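You operate a simulated robot arm through the tools that you are given. There is no shell and no other tool.

The job below is to be done with a simulated robot arm. You get a single attempt, and the scene is never put back.

## Task
Switch the coffee maker off, then pour both mugs to the blue line.
Fine: the orange and the purple mug, from the glass jug; the jug goes back on the hot plate; leave the cream jug alone. Set down upright: glass jug.
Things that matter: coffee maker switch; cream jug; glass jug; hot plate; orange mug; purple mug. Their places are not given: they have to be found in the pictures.

Only the result counts: the job must be done as asked and must still hold three seconds after the hand-in. Knocking over, shifting, dropping, spilling or breaking anything else fails it.

## Robot
A 6-joint arm with a two-finger parallel gripper, fixed in place. Base frame: the origin is on the floor under the middle of its stand, x ahead of it, y to its left, z up; the work surface is at about z = 900. Units: mm, rad, N and s.
With the tool pointing down near the work surface it reaches from about 360 to 760 mm from the base axis. Its first joint turns from -1.152 to 1.152 rad. Payload 2.45 kg.
Tool frame: the origin (TCP) lies between the finger pads and is the grasp point; the fingertips stand 24 mm ahead of it; z points along the fingers, y is the line along which they close. Largest opening 68 mm; finger width 17, thickness 10; the body of the gripper, 40 by 70 mm, starts 41 mm behind the TCP.
Orientation is that of the tool frame in the base frame, as a unit quaternion [x, y, z, w]. With the fingers straight down and closing along the base's y, the tool's x points along the base's -x, its y along +y and its z along -z.

## Interface
- The arm moves only by the tool arm_command. Its arguments are lists of equal length, an entry for each row: "travel": the shift along the base's x, y, z in mm, a list of three; "rotation": the turn, a rotation vector about the base's x, y, z in degrees, a list of three; "grip": the gripper command, from -1 (fully open) to 1 (shut), values between in proportion. In form: {"travel": [[x, y, z], ...], "rotation": [[rx, ry, rz], ...], "grip": [grip, ...]}. A call has 1 to 20 rows; each row is the pose to reach, as a shift and turn from the pose commanded when the call began. A row lasts 0.2 s, in which the tool goes at most 50 mm and 0.15 rad; a call with a longer step from one row to the next is refused whole, and so is a gripper value outside its range. A pose out of reach is approached as far as the arm can. The call stops where the force on the tool passes 40 N (or 10 N more than at its start, if that is more) or the arm is blocked; 0.2 s more then pass. Each finger travels about 108 mm/s and halts on what it meets, pressing with about 25 N; the grip force reading is that of the motor and also rises with nothing between the fingers. The clock runs only during rows and for 0.2 s after the last one: add rows that repeat a pose to give the fingers time. The reply holds the time, the measured pose of the TCP, the force on the tool along the base axes, the opening and the grip force, in the units named above and with some noise, with the torque about the TCP (base axes, N m) and any sound that the robot's microphone picked up.
- Cameras (640 x 400 px; columns grow to the right, rows downward): "scene" is fixed at [177.9, 426.2, 1469.2]; the picture's right is [-0.54, -0.84, 0.00], its down [-0.43, 0.27, -0.86] and it looks along [0.73, -0.46, -0.51] (base axes); focal length 281 px, centre (320, 200). "wrist" rides on the gripper at [84, 11, -75] in the tool frame; the picture's right is [-0.13, 0.99, 0.00], its down [-0.60, -0.08, -0.79] and it looks along [-0.79, -0.10, 0.61] (tool axes); focal length 251 px, centre (320, 200).
- capture(camera): a new picture of that camera. The clock stands still meanwhile.
- pixel_to_xyz(camera, pixels): for up to 12 pixels [column, row] of the newest picture of that camera ("zoom" is the newest enlarged one), the place [x, y, z] in the base frame of the surface seen there, good to about 2 mm, but the place of the scene camera against the robot may be out by one fixed shift of up to 12 mm in any direction. The clock stands still meanwhile.
- inspect(camera, box): a new picture of the part [left, top, right, bottom] of that camera's present view, enlarged. The clock stands still meanwhile.
- hand_in(): hands the job in; it is judged then, once.

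Unless the task says otherwise, let go and move clear before handing in.

The tools are called as a command line: name --argument value ..., lists and objects as JSON in quotes. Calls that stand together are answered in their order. arm_command: Moves the arm, as the interface text tells. Its arguments: {"type":"object","properties":{"travel":{"type":"array","items":{"type":"array","items":{"type":"number"}}},"rotation":{"type":"array","items":{"type":"array","items":{"type":"number"}}},"grip":{"type":"array","items":{"type":"number"}}},"required":["travel","rotation","grip"]} The other tools are called the same way: capture (camera) takes a picture; pixel_to_xyz (camera, pixels) gives the place of the surface under pixels of a picture; inspect (camera, box) takes an enlarged picture of a part of a camera's view; hand_in () hands the job in.

At the start:

```text
time: 0.0
tcp_pos: [502.2, -13.9, 1303.9]
tcp_rot: [0.0, 1.0, 0.001, 0.001]
wrist_force: [1.1, 1.3, -0.7]
torque: [0.01, -0.02, -0.02]
grip_width: 68.1
grasp_force: 0.0
```

scene: 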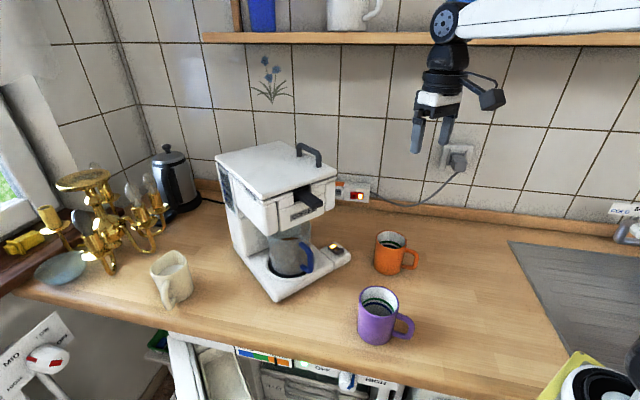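
wrist: 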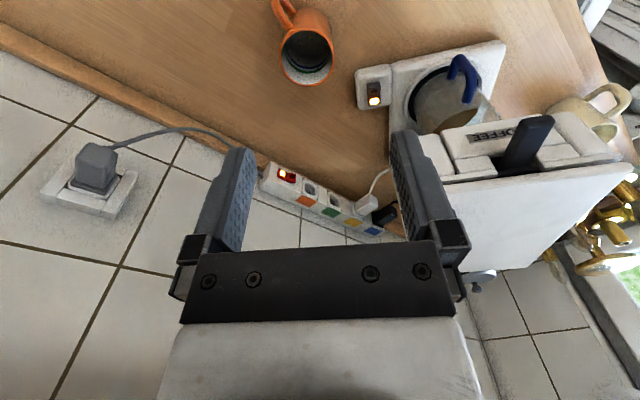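

The scene picture shows the coffee maker around (285,220) with a switch lit at about (335,247), the glass jug at (290,255), the orange mug at (392,252) and the purple mug at (378,315). I'll take enlarged views before moving anything.

inspect --camera "scene" --box '[210, 130, 370, 310]'

inspect --camera "wrist" --box '[340, 30, 640, 220]'

```text
2.22 times, centred on (290, 220) of scene
```

zoom: 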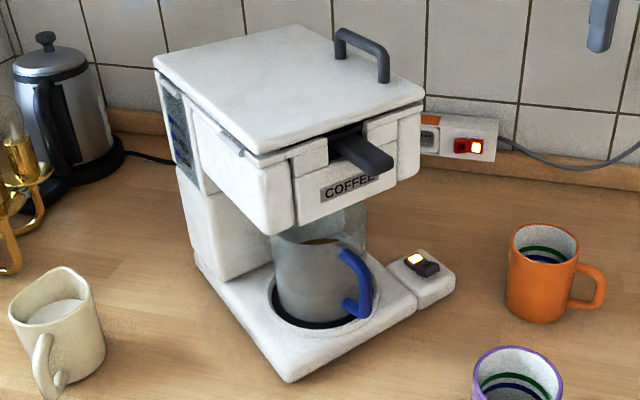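

```text
2.11 times, centred on (490, 125) of wrist
```

zoom: 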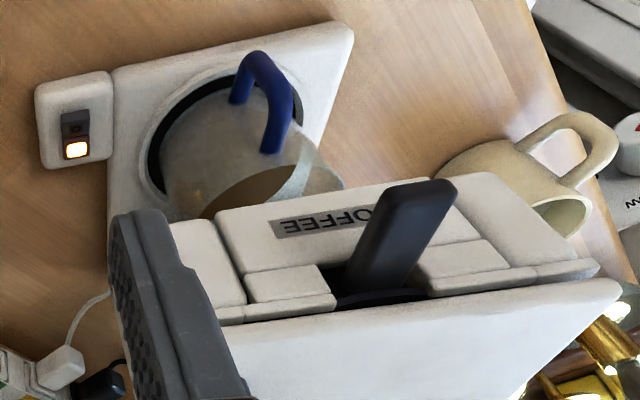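

The zoom shows a rocker switch with a lit end on a side block of the base, the jug with a blue handle under the filter holder, and two coloured lines inside each mug (green and blue). I'll look closer at each and measure.

inspect --camera "scene" --box '[260, 220, 360, 300]'

pixel_to_xyz --camera "scene" --pixels '[[333, 245], [336, 248], [351, 255], [323, 250], [278, 302], [304, 258], [308, 270], [273, 240], [345, 262], [217, 157], [337, 177], [262, 206]]'

```text
5.00 times, centred on (310, 260) of scene
```

zoom: 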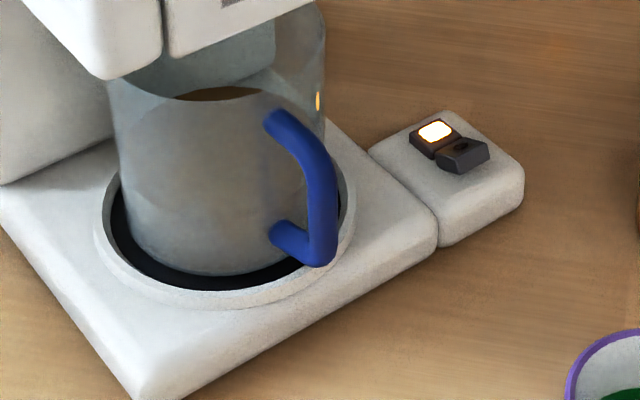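

```text
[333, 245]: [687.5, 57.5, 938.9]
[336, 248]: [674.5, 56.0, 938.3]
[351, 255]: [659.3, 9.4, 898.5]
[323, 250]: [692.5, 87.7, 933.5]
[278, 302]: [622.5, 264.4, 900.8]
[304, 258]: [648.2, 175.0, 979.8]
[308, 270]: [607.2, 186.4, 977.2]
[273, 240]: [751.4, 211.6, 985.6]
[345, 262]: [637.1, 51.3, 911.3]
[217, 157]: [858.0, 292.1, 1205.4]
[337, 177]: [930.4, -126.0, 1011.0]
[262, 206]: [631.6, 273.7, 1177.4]
```

The zoom (5x, centred on (310,260)) shows the switch rocker at (435,132)-(465,155), the jug's blue handle from (275,122) to (320,260), and the hot plate ring. I'll measure these.

pixel_to_xyz --camera "zoom" --pixels '[[435, 131], [422, 150], [462, 155], [448, 163], [475, 150], [275, 122], [308, 150], [325, 190], [327, 230], [320, 260], [280, 235], [212, 270]]'

pixel_to_xyz --camera "zoom" --pixels '[[400, 170], [500, 180], [437, 118], [380, 150], [318, 20], [312, 60], [120, 120], [220, 92], [150, 245], [110, 210], [345, 215], [220, 200]]'

```text
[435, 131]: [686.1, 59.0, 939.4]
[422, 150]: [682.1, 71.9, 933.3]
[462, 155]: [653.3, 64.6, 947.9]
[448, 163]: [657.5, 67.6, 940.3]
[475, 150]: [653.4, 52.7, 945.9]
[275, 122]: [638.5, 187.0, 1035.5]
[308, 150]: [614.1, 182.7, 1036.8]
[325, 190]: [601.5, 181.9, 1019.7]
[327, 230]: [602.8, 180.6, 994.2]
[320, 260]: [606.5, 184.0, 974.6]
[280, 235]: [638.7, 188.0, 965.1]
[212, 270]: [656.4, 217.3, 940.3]
```

```text
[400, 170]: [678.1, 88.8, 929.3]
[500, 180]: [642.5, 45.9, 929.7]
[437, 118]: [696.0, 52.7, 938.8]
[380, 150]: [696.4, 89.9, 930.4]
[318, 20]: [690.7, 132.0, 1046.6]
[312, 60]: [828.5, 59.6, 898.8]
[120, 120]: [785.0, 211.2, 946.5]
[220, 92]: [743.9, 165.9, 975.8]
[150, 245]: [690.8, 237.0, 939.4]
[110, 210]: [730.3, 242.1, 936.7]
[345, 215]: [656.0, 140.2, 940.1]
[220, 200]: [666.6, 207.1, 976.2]
```

The rocker's raised (unlit) end reads about (653,60,948) and the lit end (686,59,939); the jug handle's upright is at about x=602, y=182, z 975–1037. Next I'll cross-check with the wrist camera, which may not have the scene camera's fixed shift, and look into the mugs.

inspect --camera "wrist" --box '[350, 30, 510, 130]'

pixel_to_xyz --camera "zoom" --pixels '[[100, 276], [90, 240], [60, 240], [120, 200], [60, 320], [450, 130], [430, 170], [400, 120], [170, 100], [270, 190], [560, 150], [480, 230]]'

inspect --camera "scene" --box '[340, 220, 440, 360]'

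```text
4.00 times, centred on (430, 80) of wrist
```

zoom: 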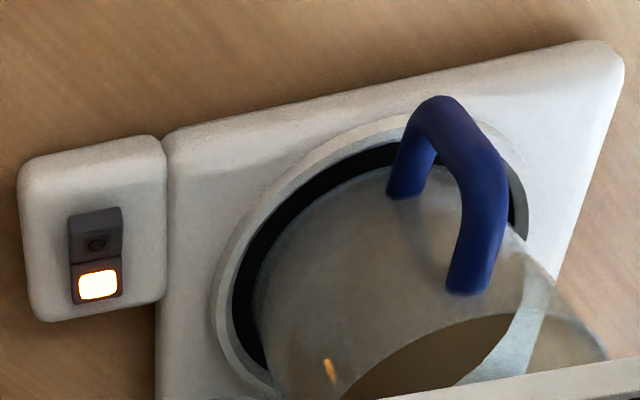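

```text
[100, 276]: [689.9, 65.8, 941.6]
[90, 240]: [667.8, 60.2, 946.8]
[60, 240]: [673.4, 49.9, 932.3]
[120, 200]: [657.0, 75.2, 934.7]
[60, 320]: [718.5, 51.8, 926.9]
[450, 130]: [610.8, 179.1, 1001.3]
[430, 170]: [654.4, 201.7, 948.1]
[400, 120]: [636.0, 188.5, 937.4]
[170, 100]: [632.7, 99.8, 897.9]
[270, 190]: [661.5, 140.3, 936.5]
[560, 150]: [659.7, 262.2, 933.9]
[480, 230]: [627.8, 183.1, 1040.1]
```

```text
2.86 times, centred on (390, 290) of scene
```

zoom: 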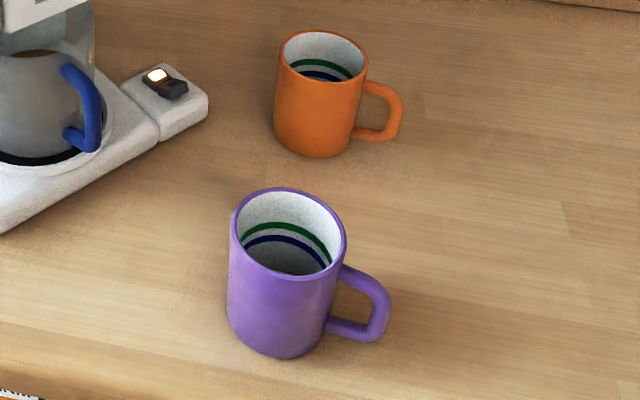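

Both mugs show a green line above a blue line inside, and no clear liquid yet. I'll zoom on each mug and measure rims and bases.

inspect --camera "scene" --box '[352, 280, 418, 350]'

pixel_to_xyz --camera "scene" --pixels '[[360, 292], [379, 286], [398, 295], [379, 309], [378, 302], [378, 340], [411, 325], [388, 232], [407, 241], [376, 240], [391, 248], [390, 272]]'

inspect --camera "scene" --box '[365, 222, 425, 282]'

inspect --camera "wrist" --box '[260, 0, 350, 100]'

```text
5.71 times, centred on (385, 315) of scene
```

zoom: 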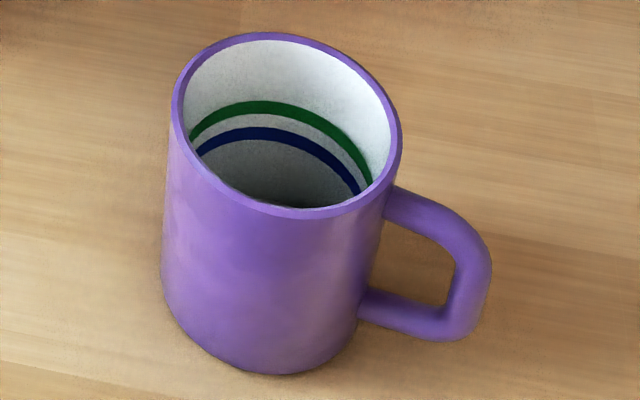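

```text
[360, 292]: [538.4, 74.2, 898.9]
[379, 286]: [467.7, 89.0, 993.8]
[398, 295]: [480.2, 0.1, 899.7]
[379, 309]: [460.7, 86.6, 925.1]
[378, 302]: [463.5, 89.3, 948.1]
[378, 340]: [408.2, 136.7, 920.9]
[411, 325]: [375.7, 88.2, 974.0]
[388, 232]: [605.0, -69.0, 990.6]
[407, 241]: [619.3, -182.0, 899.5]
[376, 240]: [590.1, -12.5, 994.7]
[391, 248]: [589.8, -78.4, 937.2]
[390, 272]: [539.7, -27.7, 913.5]
```

```text
6.67 times, centred on (395, 252) of scene
```

zoom: 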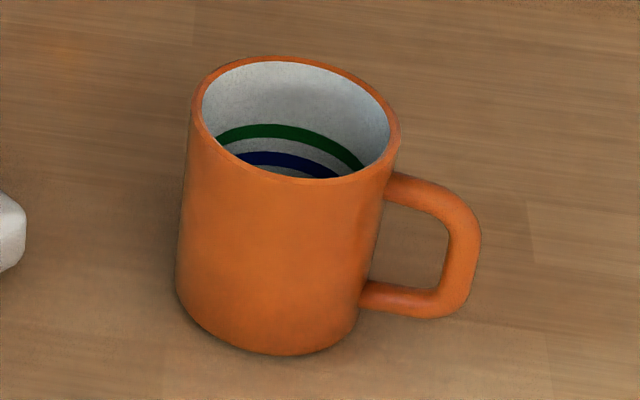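

```text
4.00 times, centred on (305, 50) of wrist
```

zoom: 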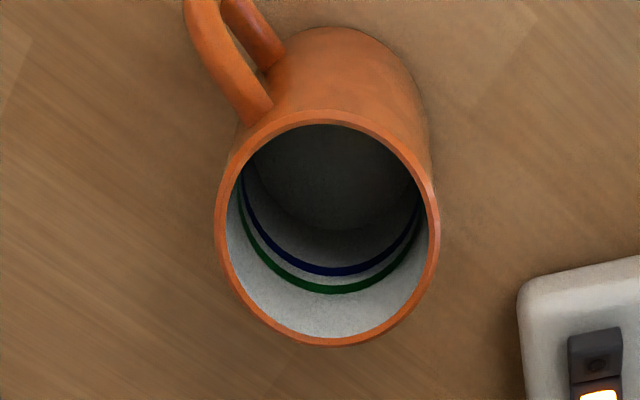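

Both mugs are empty; in each the blue line is the lower of the two. I'll measure the orange mug's rim and line from this wrist zoom.

pixel_to_xyz --camera "zoom" --pixels '[[318, 117], [335, 341], [222, 240], [435, 220], [335, 272], [340, 290], [330, 180], [330, 220], [205, 30], [260, 110], [480, 100], [580, 290]]'

inspect --camera "scene" --box '[365, 222, 425, 282]'

pixel_to_xyz --camera "zoom" --pixels '[[290, 60], [198, 105], [395, 130], [295, 180], [280, 130], [285, 157], [295, 172], [270, 353], [182, 290], [460, 215], [465, 290], [390, 180]]'

inspect --camera "scene" --box '[352, 280, 418, 350]'

pixel_to_xyz --camera "zoom" --pixels '[[270, 37], [178, 105], [398, 140], [300, 212], [270, 106], [275, 134], [275, 180], [265, 375], [168, 295], [475, 260], [450, 325], [395, 200]]'

```text
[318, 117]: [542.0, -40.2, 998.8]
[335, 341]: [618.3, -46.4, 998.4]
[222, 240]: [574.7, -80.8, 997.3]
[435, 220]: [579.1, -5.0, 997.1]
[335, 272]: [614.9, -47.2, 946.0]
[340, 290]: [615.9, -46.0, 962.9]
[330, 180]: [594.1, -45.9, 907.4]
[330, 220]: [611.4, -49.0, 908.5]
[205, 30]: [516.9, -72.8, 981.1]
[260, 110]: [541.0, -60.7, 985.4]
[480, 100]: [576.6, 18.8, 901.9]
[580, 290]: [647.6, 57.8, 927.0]
```

```text
6.67 times, centred on (395, 252) of scene
```

zoom: 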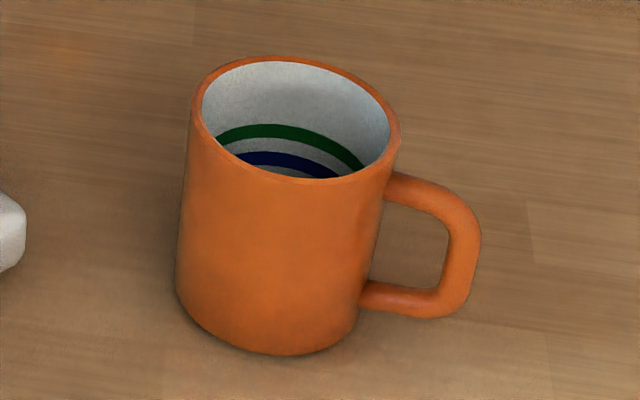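

```text
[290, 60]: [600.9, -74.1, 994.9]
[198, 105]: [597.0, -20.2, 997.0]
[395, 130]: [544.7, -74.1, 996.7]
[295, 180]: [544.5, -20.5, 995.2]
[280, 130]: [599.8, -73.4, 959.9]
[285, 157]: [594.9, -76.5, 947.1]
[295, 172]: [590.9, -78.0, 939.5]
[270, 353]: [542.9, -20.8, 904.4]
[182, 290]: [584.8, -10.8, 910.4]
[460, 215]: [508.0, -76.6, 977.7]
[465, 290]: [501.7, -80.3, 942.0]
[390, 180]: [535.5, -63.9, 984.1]
```

```text
5.71 times, centred on (385, 315) of scene
```

zoom: 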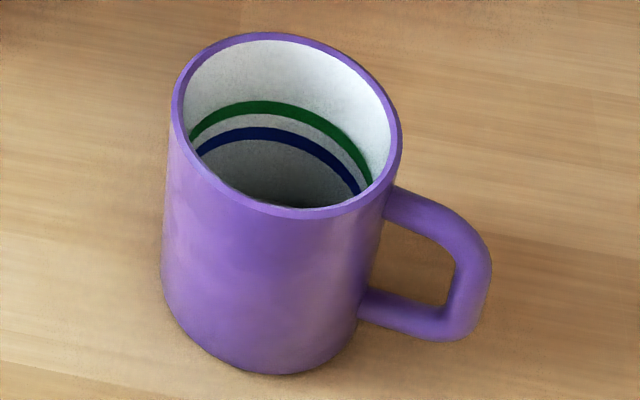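

```text
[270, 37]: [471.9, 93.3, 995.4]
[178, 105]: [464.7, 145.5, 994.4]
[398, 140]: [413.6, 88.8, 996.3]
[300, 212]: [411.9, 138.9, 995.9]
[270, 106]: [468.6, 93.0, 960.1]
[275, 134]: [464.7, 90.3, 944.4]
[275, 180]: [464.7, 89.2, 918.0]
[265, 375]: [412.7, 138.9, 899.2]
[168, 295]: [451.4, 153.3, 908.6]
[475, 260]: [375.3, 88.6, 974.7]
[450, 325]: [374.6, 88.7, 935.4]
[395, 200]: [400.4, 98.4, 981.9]
```

From the wrist camera the orange mug is centred near (580,-43) with its rim at z≈998 and blue line at z≈946; comparing the same rim in the scene camera gives an offset of roughly (+7,+5,+2). Next I'll measure the coffee maker's housing and the cream jug so I can keep clear of them.

pixel_to_xyz --camera "scene" --pixels '[[268, 233], [281, 232], [333, 206], [335, 178], [262, 202], [300, 197], [318, 196], [290, 222], [218, 159], [270, 143], [310, 208], [297, 150]]'

pixel_to_xyz --camera "scene" --pixels '[[171, 255], [183, 270], [155, 268], [172, 300], [165, 305], [360, 195], [446, 150], [413, 145], [340, 258], [240, 225], [255, 270], [277, 295]]'

inspect --camera "scene" --box '[210, 140, 340, 240]'

```text
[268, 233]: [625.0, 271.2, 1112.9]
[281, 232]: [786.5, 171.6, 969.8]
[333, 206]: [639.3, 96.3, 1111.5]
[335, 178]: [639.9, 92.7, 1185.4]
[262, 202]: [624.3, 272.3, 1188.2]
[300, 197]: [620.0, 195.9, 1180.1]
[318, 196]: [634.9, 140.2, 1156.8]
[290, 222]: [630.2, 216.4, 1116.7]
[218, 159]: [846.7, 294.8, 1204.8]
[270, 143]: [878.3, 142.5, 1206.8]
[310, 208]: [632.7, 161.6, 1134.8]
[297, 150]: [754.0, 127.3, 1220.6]
```

```text
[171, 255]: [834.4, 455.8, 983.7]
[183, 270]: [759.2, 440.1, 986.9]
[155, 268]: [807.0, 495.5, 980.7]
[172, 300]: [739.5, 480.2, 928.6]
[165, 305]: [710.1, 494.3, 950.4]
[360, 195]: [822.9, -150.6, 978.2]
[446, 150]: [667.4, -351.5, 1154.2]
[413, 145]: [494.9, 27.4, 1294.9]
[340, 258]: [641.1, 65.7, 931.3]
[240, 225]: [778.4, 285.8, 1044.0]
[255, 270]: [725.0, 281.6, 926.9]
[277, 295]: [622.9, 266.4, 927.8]
```

```text
4.00 times, centred on (275, 190) of scene
```

zoom: 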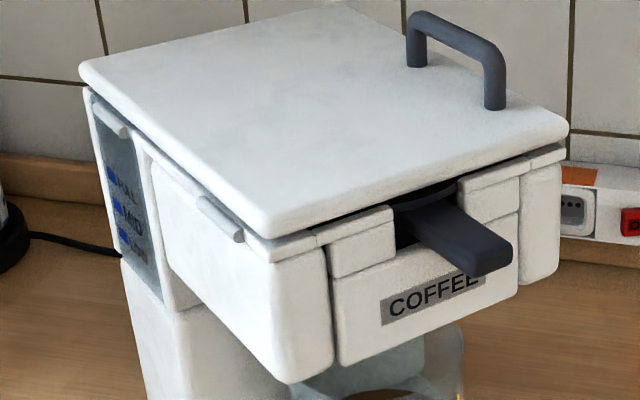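

The housing's front face is at about x≈638 (corrected), y≈98–277, with its underside at z≈1111, well above the jug. I'll bring the wrist camera down and tilt it for a near-level look at the jug and the switch.

arm_command --travel '[[0, 19, -32], [0, 38, -64], [0, 57, -96], [-1, 76, -128], [-1, 95, -160], [-2, 114, -192], [-2, 134, -224], [-2, 134, -224]]' --rotation '[[0, -4, 0], [0, -8, 0], [0, -12, 0], [0, -16, 0], [0, -20, 0], [0, -25, 0], [0, -30, 0], [0, -30, 0]]' --grip '[-1, -1, -1, -1, -1, -1, -1, -1]'

capture --camera "wrist"

capture --camera "scene"

```text
time: 1.8
tcp_pos: [499.7, 121.1, 1080.6]
tcp_rot: [0.0, 0.965, 0.0, 0.261]
wrist_force: [0.1, -0.5, -0.7]
torque: [-0.04, -0.01, 0.03]
grip_width: 68.0
grasp_force: 0.1
```

```text
taken
```

wrist: 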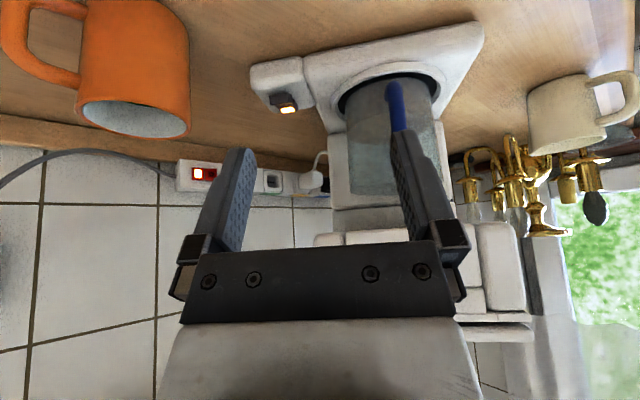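

```text
taken
```

scene: 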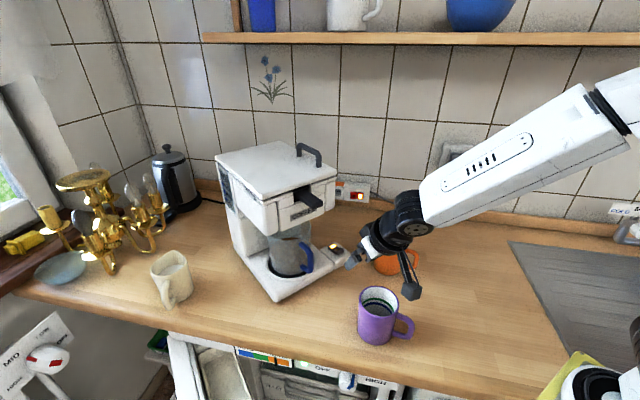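

The tilt worked and the wrist picture (upside down) shows the jug at (390,120) with its handle partly hidden by the finger, and the switch at (287,103). I'll enlarge both.

inspect --camera "wrist" --box '[320, 40, 480, 240]'

inspect --camera "wrist" --box '[240, 50, 340, 130]'

pixel_to_xyz --camera "zoom" --pixels '[[300, 290], [335, 270], [265, 230], [260, 260], [310, 230], [290, 250], [270, 210], [340, 300], [200, 150], [400, 250]]'

```text
2.00 times, centred on (400, 140) of wrist
```

zoom: 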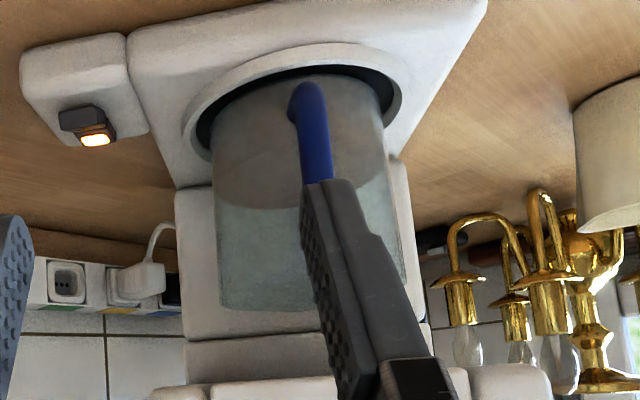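

```text
5.00 times, centred on (290, 90) of wrist
```

zoom: 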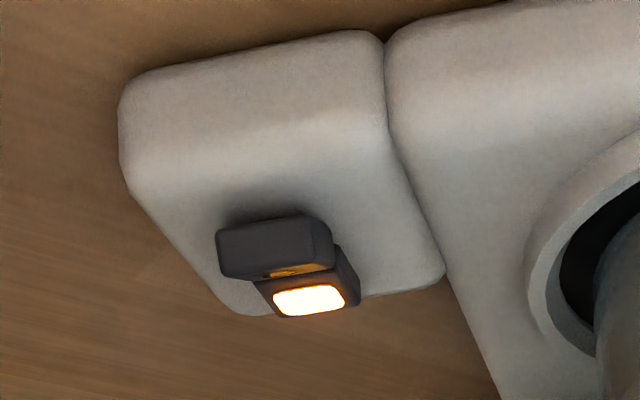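

```text
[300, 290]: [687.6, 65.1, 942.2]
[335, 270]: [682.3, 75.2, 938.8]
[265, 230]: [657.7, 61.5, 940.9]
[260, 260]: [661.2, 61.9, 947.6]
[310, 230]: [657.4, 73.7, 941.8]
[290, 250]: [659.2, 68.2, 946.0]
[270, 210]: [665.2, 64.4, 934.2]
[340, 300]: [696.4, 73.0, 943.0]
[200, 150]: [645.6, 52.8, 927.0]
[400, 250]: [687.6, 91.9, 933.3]
```

The raised paddle's top edge is at about (660,67,949) and the lit end at (687,66,942); the rocker is pressed by pushing down near x≈663. I'll measure the jug's rim, coffee level and ring from this view before pressing.

inspect --camera "wrist" --box '[320, 50, 480, 210]'

pixel_to_xyz --camera "zoom" --pixels '[[235, 345], [260, 352], [310, 350], [225, 200], [240, 240], [280, 230], [400, 200], [320, 100], [330, 150], [280, 150], [250, 110], [300, 70]]'

```text
2.50 times, centred on (400, 130) of wrist
```

zoom: 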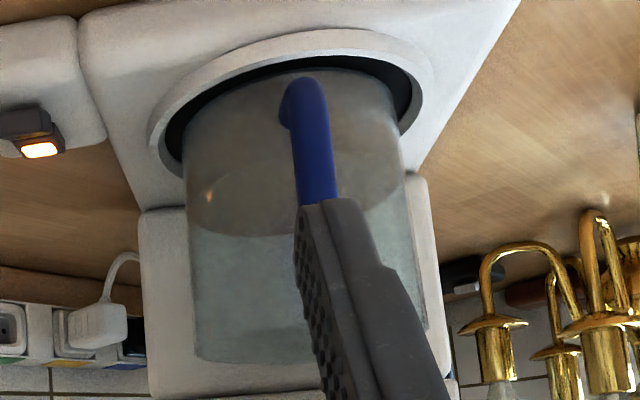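

```text
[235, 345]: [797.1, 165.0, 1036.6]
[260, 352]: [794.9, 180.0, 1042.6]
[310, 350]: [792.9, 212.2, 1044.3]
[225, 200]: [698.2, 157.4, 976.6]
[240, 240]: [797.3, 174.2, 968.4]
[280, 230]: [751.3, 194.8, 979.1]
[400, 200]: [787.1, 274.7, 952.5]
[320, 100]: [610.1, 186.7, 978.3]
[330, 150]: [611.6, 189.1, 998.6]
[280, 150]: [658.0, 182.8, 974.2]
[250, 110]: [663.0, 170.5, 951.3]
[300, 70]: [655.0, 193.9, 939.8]
```

Glass is seen through: the coffee surface reads z≈978 inside the jug and the handle upright is near (616,184). Now I'll close the fingers, tilt to 45° so the arm stays in front of the housing, and hover just above the raised paddle at (662,67,949).

arm_command --travel '[[20, -20, -10], [50, -35, -30], [80, -53, -50], [110, -53, -65], [135, -53, -75], [150.8, -53.1, -90], [150.8, -53.1, -90]]' --rotation '[[0, -3, 0], [0, -6, 0], [0, -9, 0], [0, -12, 0], [0, -15, 0], [0, -15, 0], [0, -15, 0]]' --grip '[0, 0.5, 1, 1, 1, 1, 1]'

capture --camera "wrist"

inspect --camera "scene" --box '[270, 190, 430, 290]'

```text
time: 3.4
tcp_pos: [652.3, 68.7, 988.1]
tcp_rot: [0.0, 0.923, 0.0, 0.384]
wrist_force: [0.0, -0.5, -1.0]
torque: [-0.04, -0.01, 0.01]
grip_width: 0.2
grasp_force: 23.9
```

```text
taken
```

wrist: 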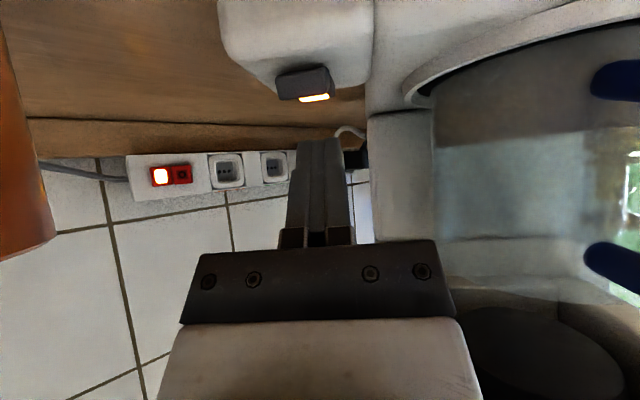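

```text
4.00 times, centred on (350, 240) of scene
```

zoom: 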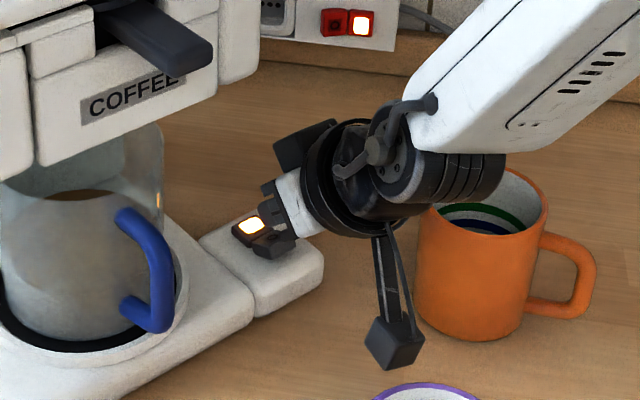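

Closed fingers hover above the switch; in the wrist view the paddle is at (305,83) with the lit end behind at (315,97). I'll measure it closely before pressing.

inspect --camera "wrist" --box '[250, 40, 390, 170]'

pixel_to_xyz --camera "wrist" --pixels '[[305, 83], [282, 86], [330, 80], [305, 95], [318, 97], [305, 75], [318, 145], [318, 160], [338, 145], [300, 145]]'

```text
3.08 times, centred on (320, 105) of wrist
```

zoom: 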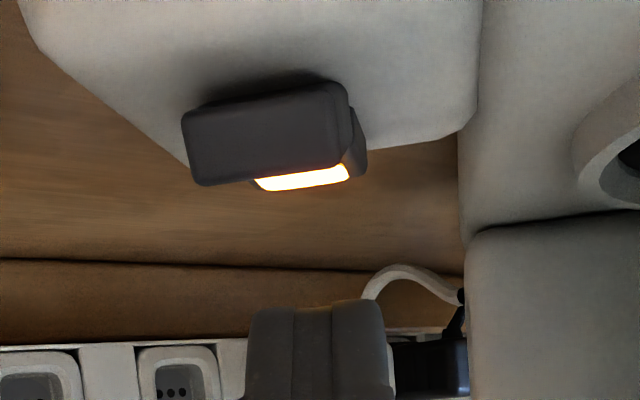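

```text
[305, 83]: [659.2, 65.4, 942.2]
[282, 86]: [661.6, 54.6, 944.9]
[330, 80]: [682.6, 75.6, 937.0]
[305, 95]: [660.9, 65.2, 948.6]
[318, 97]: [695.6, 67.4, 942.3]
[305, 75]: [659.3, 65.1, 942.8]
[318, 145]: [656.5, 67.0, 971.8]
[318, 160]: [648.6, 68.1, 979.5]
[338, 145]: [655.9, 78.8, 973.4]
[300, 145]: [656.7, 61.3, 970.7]
```

The paddle's top edge is at (660.5,65,949) and the fingertip's low corner is around (662,68,966), so it's lined up. I'll lower slowly and watch the force.

arm_command --travel '[[0, -2, -6], [0, -2, -10], [0, -2, -13], [0, -2, -15], [0, -2, -17], [0, -2, -19], [0, -2, -21]]' --rotation '[[0, 0, 0], [0, 0, 0], [0, 0, 0], [0, 0, 0], [0, 0, 0], [0, 0, 0], [0, 0, 0]]' --grip '[1, 1, 1, 1, 1, 1, 1]'

inspect --camera "wrist" --box '[250, 40, 390, 170]'

inspect --camera "scene" --box '[290, 210, 390, 280]'

```text
time: 5.0
tcp_pos: [651.0, 64.8, 969.2]
tcp_rot: [0.0, 0.923, 0.0, 0.384]
wrist_force: [-0.2, -0.6, 0.8]
torque: [0.01, -0.02, 0.0]
grip_width: 0.0
grasp_force: 23.6
```

```text
3.08 times, centred on (320, 105) of wrist
```

zoom: 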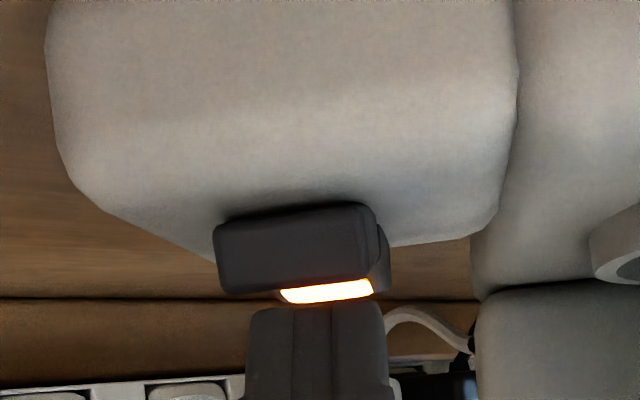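

```text
5.71 times, centred on (340, 245) of scene
```

zoom: 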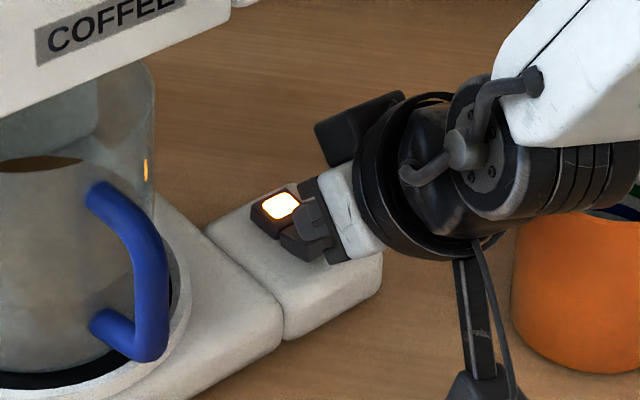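

No contact yet (force about 1 N, TCP z≈969) and the lamp is still lit. I'll continue downward in small steps.

arm_command --travel '[[0, 0, -2], [0, 0, -4], [0, 0, -6], [0, 0, -7.5], [0, 0, -9]]' --rotation '[[0, 0, 0], [0, 0, 0], [0, 0, 0], [0, 0, 0], [0, 0, 0]]' --grip '[1, 1, 1, 1, 1]'

inspect --camera "wrist" --box '[250, 40, 390, 170]'

inspect --camera "scene" --box '[290, 210, 390, 280]'

```text
time: 6.2
tcp_pos: [652.7, 65.7, 961.6]
tcp_rot: [0.0, 0.922, -0.001, 0.386]
wrist_force: [-2.9, 2.4, 12.3]
torque: [0.03, -0.06, -0.03]
grip_width: 0.3
grasp_force: 23.8
```

```text
3.08 times, centred on (320, 105) of wrist
```

zoom: 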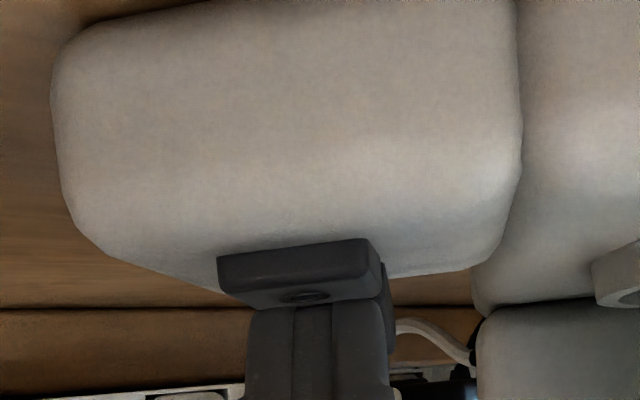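

```text
5.71 times, centred on (340, 245) of scene
```

zoom: 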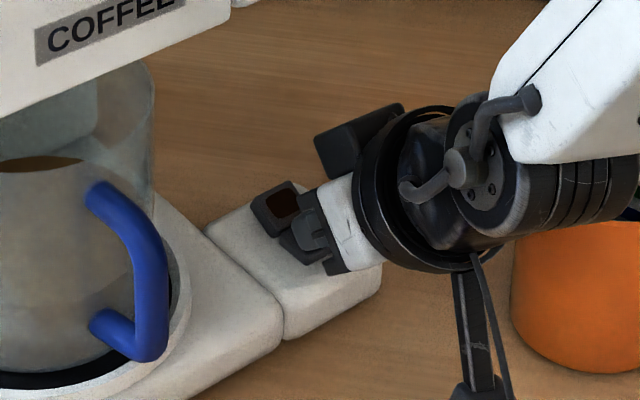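

The lamp has gone dark and the paddle has tipped, so the switch is off (12 N contact). I'll lift away, confirm it stays off, and move to a pre-grasp point in front of the jug handle with the fingers open.

arm_command --travel '[[-3, 0, 10], [-10, 0, 30], [-35, 0, 50], [-70, 15, 75], [-100, 45, 95], [-110, 85, 100], [-110, 118, 100], [-110, 118, 100]]' --rotation '[[0, 0, 0], [0, 0, 0], [0, 0, 0], [0, 0, 0], [0, 0, 0], [0, 0, 0], [0, 0, 0], [0, 0, 0]]' --grip '[1, 1, 1, 1, 0, -1, -1, -1]'

capture --camera "wrist"

inspect --camera "scene" --box '[250, 180, 410, 290]'

```text
time: 8.0
tcp_pos: [539.5, 181.5, 1058.3]
tcp_rot: [0.0, 0.924, -0.001, 0.383]
wrist_force: [-0.5, -0.5, 0.3]
torque: [0.02, 0.01, 0.03]
grip_width: 67.9
grasp_force: 0.0
```

```text
taken
```

wrist: 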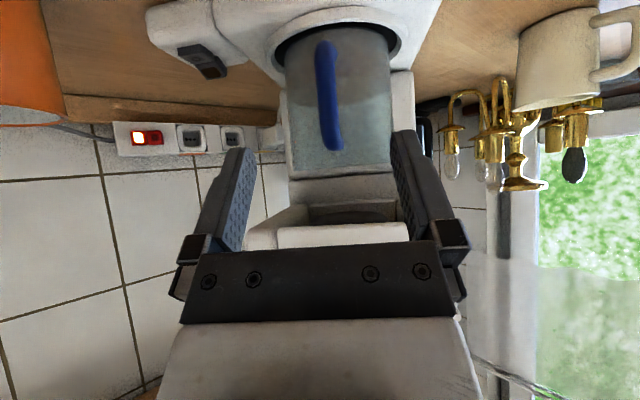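

```text
3.64 times, centred on (330, 235) of scene
```

zoom: 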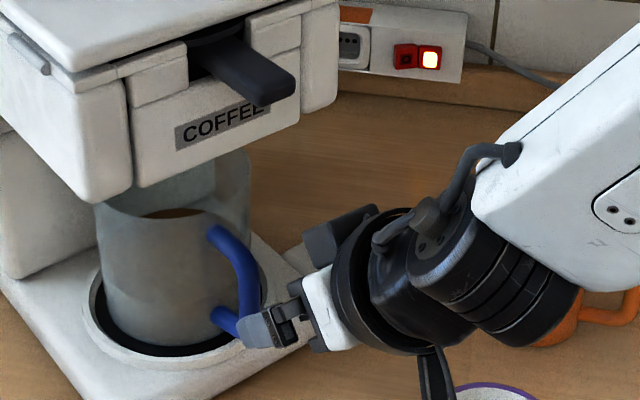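

The switch in the wrist view at (205,60) is dark and tipped the other way. I'll enlarge the jug to find its rim, spout and handle geometry.

inspect --camera "wrist" --box '[260, 0, 420, 200]'

pixel_to_xyz --camera "wrist" --pixels '[[325, 50], [327, 80], [330, 110], [333, 140], [320, 80], [335, 80], [318, 45], [300, 60], [375, 60], [290, 100], [340, 12], [395, 40]]'

inspect --camera "wrist" --box '[280, 10, 410, 110]'

```text
2.00 times, centred on (340, 100) of wrist
```

zoom: 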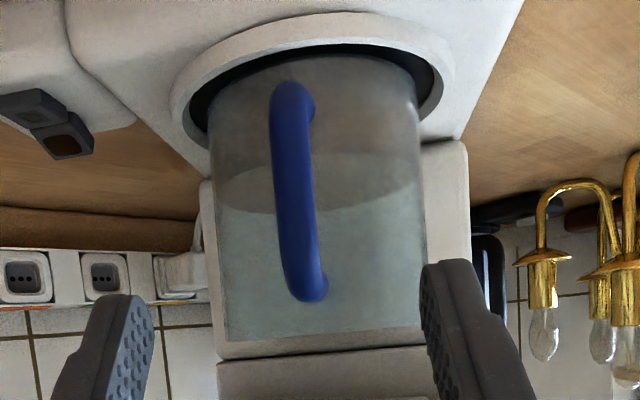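

```text
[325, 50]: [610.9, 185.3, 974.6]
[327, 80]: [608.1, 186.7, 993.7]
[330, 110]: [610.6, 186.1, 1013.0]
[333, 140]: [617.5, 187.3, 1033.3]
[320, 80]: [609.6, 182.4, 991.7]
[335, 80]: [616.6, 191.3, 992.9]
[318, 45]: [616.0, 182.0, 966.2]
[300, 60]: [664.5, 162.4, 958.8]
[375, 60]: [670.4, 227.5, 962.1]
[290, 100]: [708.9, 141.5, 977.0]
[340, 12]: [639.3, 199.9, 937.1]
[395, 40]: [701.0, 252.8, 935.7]
```

```text
4.00 times, centred on (345, 60) of wrist
```

zoom: 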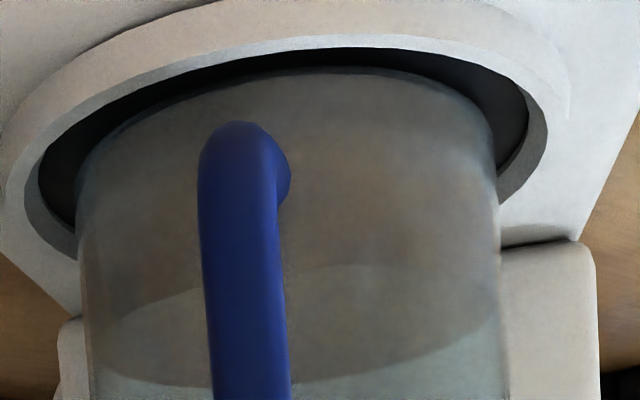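

The jug sits in a slightly recessed hot plate inside a raised ring, so it needs a small lift before pulling out. I'll measure the dark plate, the ring and the jug's bottom and rim.

pixel_to_xyz --camera "zoom" --pixels '[[400, 58], [505, 130], [58, 190], [60, 235], [525, 175], [300, 40], [540, 110], [20, 170], [120, 120], [300, 80], [480, 90], [220, 380]]'

pixel_to_xyz --camera "wrist" --pixels '[[300, 168], [340, 168], [375, 165], [292, 120], [380, 120], [310, 150], [345, 200], [340, 235], [300, 215]]'

```text
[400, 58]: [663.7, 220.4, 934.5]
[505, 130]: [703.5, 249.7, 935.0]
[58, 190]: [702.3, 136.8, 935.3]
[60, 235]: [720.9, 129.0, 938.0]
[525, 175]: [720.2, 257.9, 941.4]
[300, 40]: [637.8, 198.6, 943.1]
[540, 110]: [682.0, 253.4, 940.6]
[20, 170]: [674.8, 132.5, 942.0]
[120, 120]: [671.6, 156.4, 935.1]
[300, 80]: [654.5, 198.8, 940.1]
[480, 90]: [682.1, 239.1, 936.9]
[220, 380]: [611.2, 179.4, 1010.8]
```

```text
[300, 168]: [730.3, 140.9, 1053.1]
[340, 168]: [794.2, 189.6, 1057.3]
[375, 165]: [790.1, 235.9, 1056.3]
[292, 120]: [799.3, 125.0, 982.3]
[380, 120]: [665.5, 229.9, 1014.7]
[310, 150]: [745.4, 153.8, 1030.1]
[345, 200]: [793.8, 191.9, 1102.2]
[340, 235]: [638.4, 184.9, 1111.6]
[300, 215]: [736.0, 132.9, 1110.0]
```

The hot plate surface is at z≈935, the ring top at ≈942, the jug axis near (702,193.5), the handle upright at (615.5,186) pointing about 6° off -x, and headroom to the housing is about 55 mm. I'll yaw 6° and slide the open fingers around the handle.

arm_command --travel '[[5, 0, -3], [20, 0, -15], [38, 1, -29], [56, 2, -43], [66, 3, -51], [74, 3.5, -57], [74, 3.5, -57]]' --rotation '[[0, 0, 2], [0, 0, 4], [0, 0, 6], [0, 0, 6], [0, 0, 6], [0, 0, 6], [0, 0, 6]]' --grip '[-1, -1, -1, -1, -1, -1, -1]'

capture --camera "wrist"

inspect --camera "scene" --box '[250, 200, 390, 300]'

```text
time: 9.6
tcp_pos: [616.2, 184.7, 1002.5]
tcp_rot: [-0.049, 0.923, 0.02, 0.382]
wrist_force: [-0.5, 0.3, -0.3]
torque: [-0.02, 0.01, 0.01]
grip_width: 68.1
grasp_force: 0.0
```

```text
taken
```

wrist: 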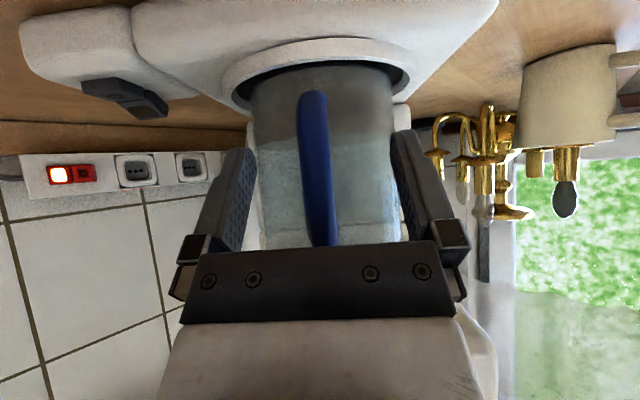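

```text
4.00 times, centred on (320, 250) of scene
```

zoom: 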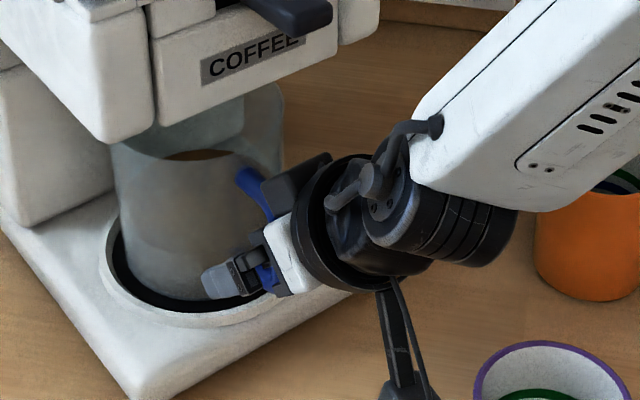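

The handle upright runs between the open fingers at about column 315. I'll check its exact position against the TCP before closing.

pixel_to_xyz --camera "wrist" --pixels '[[312, 110], [314, 140], [316, 170], [318, 200], [321, 235], [302, 150], [327, 150], [230, 165], [410, 150], [232, 200], [405, 190]]'

inspect --camera "wrist" --box '[220, 60, 430, 260]'

```text
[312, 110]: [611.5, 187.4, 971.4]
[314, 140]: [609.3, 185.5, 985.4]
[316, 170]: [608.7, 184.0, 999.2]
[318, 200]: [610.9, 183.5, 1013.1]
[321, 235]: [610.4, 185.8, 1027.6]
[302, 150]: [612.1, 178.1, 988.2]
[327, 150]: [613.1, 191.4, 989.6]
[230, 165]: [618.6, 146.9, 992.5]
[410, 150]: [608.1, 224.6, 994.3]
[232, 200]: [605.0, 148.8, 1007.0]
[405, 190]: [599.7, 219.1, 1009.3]
```

```text
2.00 times, centred on (325, 160) of wrist
```

zoom: 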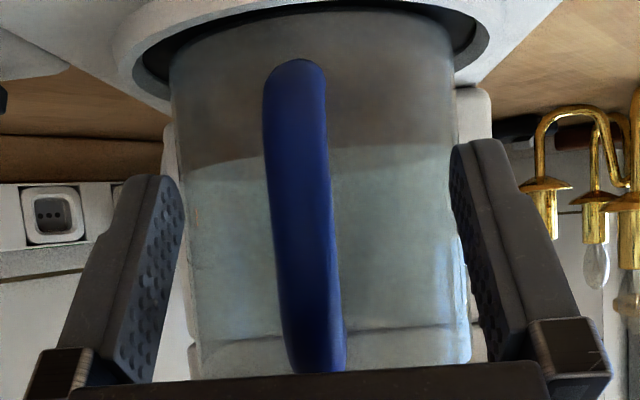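

The bar centre is about (616,185), matching the TCP. I'll close the fingers on it.

arm_command --travel '[[0, 0, 0], [0, 0, 0], [0, 0, 0], [0, 0, 0]]' --rotation '[[0, 0, 0], [0, 0, 0], [0, 0, 0], [0, 0, 0]]' --grip '[0.3, 1, 1, 1]'

capture --camera "wrist"

```text
time: 10.6
tcp_pos: [616.5, 186.1, 1002.8]
tcp_rot: [-0.049, 0.922, 0.021, 0.383]
wrist_force: [0.8, -0.5, -0.9]
torque: [0.05, -0.08, -0.01]
grip_width: 14.1
grasp_force: 24.9
```

```text
taken
```

wrist: 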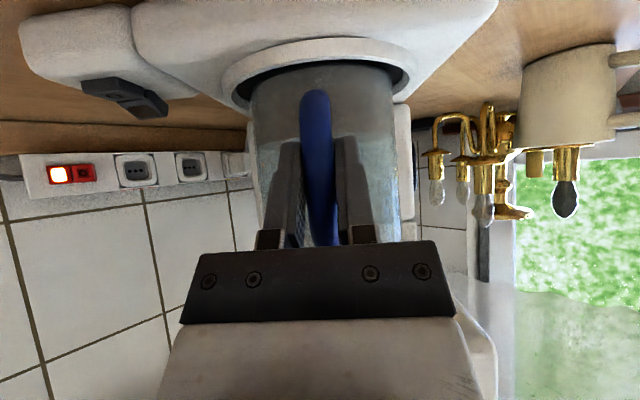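

The fingers hold the bar at 14.1 mm with 24.9 N. I'll lift 15 mm slowly and check weight and any sag.

arm_command --travel '[[0, 0, 3], [0, 0, 6], [0, 0, 10], [0, 0, 15], [0, 0, 15]]' --rotation '[[0, 0, 0], [0, 0, 0], [0, 0, 0], [0, 0, 0], [0, 0, 0]]' --grip '[1, 1, 1, 1, 1]'

capture --camera "wrist"

inspect --camera "scene" --box '[250, 200, 390, 300]'

```text
time: 11.8
tcp_pos: [616.1, 187.3, 1018.5]
tcp_rot: [-0.047, 0.922, 0.019, 0.384]
wrist_force: [0.8, 0.3, 1.8]
torque: [-0.03, 0.02, 0.01]
grip_width: 14.0
grasp_force: 25.0
```

```text
taken
```

wrist: 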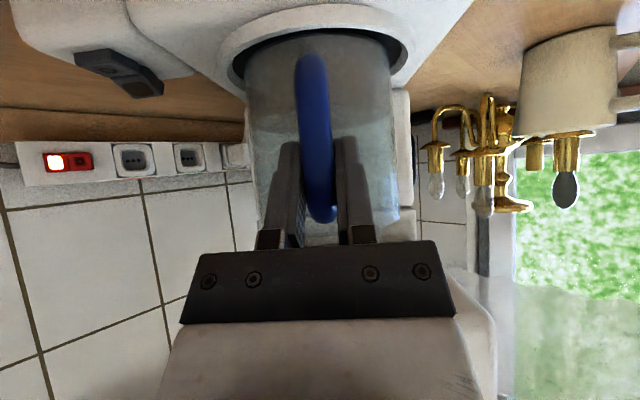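

```text
4.00 times, centred on (320, 250) of scene
```

zoom: 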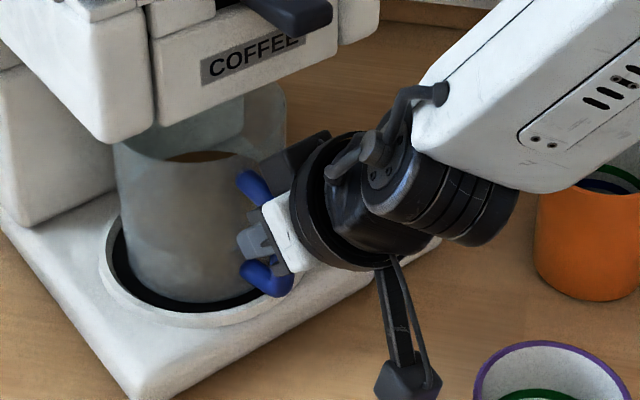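

The gripper rose 15 mm but the pictures suggest the jug stayed in place: the handle shifted in the wrist view and the force is only about 2 N. I'll measure the handle and jug now to be sure.

inspect --camera "wrist" --box '[220, 20, 430, 260]'

pixel_to_xyz --camera "wrist" --pixels '[[310, 65], [311, 80], [314, 110], [317, 150], [319, 190], [320, 213], [300, 195], [340, 195], [330, 38], [330, 50], [270, 60], [380, 60]]'

```text
1.67 times, centred on (325, 140) of wrist
```

zoom: 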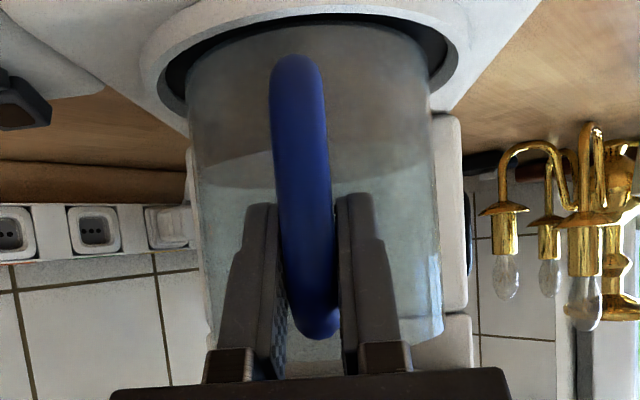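

```text
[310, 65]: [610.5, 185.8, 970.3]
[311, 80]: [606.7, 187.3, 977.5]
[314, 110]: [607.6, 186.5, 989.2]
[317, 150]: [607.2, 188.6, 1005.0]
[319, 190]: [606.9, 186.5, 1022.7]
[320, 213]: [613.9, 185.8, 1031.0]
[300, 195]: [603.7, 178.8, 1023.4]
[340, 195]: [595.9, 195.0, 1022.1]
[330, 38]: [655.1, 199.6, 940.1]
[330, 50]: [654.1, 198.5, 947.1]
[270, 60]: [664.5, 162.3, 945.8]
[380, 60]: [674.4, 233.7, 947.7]
```

The jug did not move (its bottom edge still reads z≈940, the handle 968–1037); the fingers simply slid up the bar. I'll go back down, then try a small 4 mm lift to read how much load the grip carries.

arm_command --travel '[[0, 0, -4], [0, 0, -8], [0, 0, -12], [0, 0, -12], [0, 0, -12]]' --rotation '[[0, 0, 0], [0, 0, 0], [0, 0, 0], [0, 0, 0], [0, 0, 0]]' --grip '[1, 1, 1, 1, 1]'

arm_command --travel '[[0, 0, 2], [0, 0, 4]]' --rotation '[[0, 0, 0], [0, 0, 0]]' --grip '[1, 1]'

inspect --camera "wrist" --box '[220, 20, 430, 260]'

```text
time: 13.0
tcp_pos: [614.7, 186.9, 1005.3]
tcp_rot: [-0.048, 0.922, 0.02, 0.384]
wrist_force: [2.6, 0.1, 12.8]
torque: [0.03, -0.42, 0.04]
grip_width: 14.3
grasp_force: 25.0
```

```text
time: 13.6
tcp_pos: [612.7, 186.6, 1006.7]
tcp_rot: [-0.048, 0.924, 0.019, 0.378]
wrist_force: [0.0, -0.1, -4.9]
torque: [-0.03, 0.5, 0.0]
grip_width: 14.2
grasp_force: 25.3
```

```text
1.67 times, centred on (325, 140) of wrist
```

zoom: 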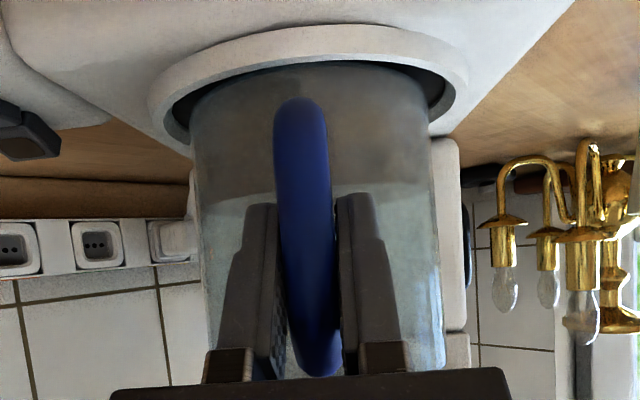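

Now the readings make sense: -4.9 N with 0.5 N·m about y, so the jug weighs only about 5–6 N but its 86 mm lever twists it out of a short pad contact. I'll check where the jug is right now before choosing a better grip.

capture --camera "wrist"

pixel_to_xyz --camera "wrist" --pixels '[[311, 85], [313, 110], [316, 150], [320, 200], [322, 230], [330, 62], [330, 70], [270, 80], [380, 80], [330, 45], [275, 120], [385, 115]]'

inspect --camera "scene" --box '[250, 200, 390, 300]'

```text
taken
```

wrist: 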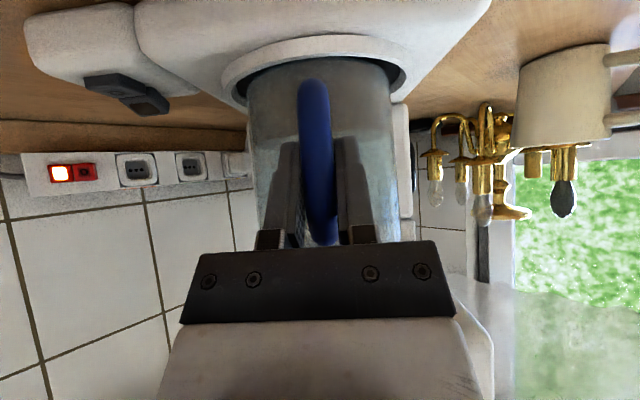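

```text
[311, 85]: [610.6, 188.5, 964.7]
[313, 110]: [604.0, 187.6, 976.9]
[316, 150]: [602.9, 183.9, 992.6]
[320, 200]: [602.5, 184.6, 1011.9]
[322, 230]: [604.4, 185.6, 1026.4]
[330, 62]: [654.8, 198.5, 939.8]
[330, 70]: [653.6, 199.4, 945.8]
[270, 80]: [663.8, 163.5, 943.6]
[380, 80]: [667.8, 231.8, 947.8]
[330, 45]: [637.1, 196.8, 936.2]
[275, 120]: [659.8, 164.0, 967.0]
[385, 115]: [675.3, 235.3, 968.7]
```

```text
4.00 times, centred on (320, 250) of scene
```

zoom: 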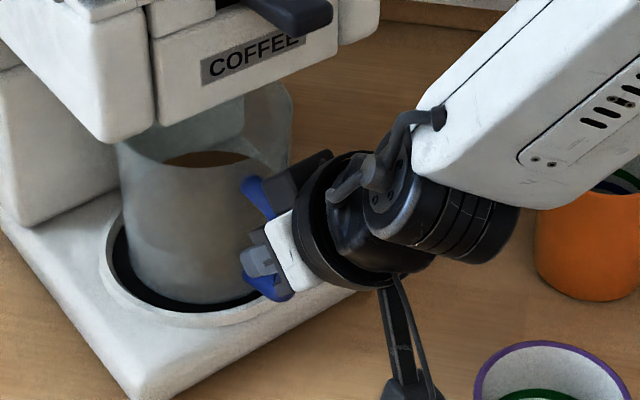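

The jug has barely shifted. A steeper tool (fingers more nearly parallel to the bar) would give a longer pad contact, so I need to know the clearance to the housing, the dark filter lever and the arm's own parts; I'll measure those.

pixel_to_xyz --camera "zoom" --pixels '[[325, 155], [290, 168], [268, 185], [280, 212], [340, 150], [360, 160], [320, 190], [300, 240], [372, 165], [400, 260], [300, 25], [330, 15]]'

inspect --camera "scene" --box '[260, 170, 360, 250]'

```text
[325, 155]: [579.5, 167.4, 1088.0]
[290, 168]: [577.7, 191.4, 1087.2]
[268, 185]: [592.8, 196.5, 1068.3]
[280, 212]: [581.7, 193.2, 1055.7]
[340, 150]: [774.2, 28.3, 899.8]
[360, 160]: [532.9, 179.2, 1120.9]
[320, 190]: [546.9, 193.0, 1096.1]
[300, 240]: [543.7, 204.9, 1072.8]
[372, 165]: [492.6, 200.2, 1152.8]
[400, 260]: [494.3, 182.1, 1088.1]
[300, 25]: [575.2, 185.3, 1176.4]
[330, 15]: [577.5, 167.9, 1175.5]
```

```text
5.00 times, centred on (310, 210) of scene
```

zoom: 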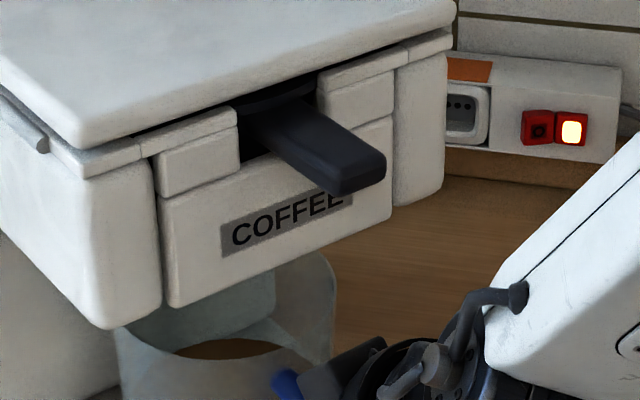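

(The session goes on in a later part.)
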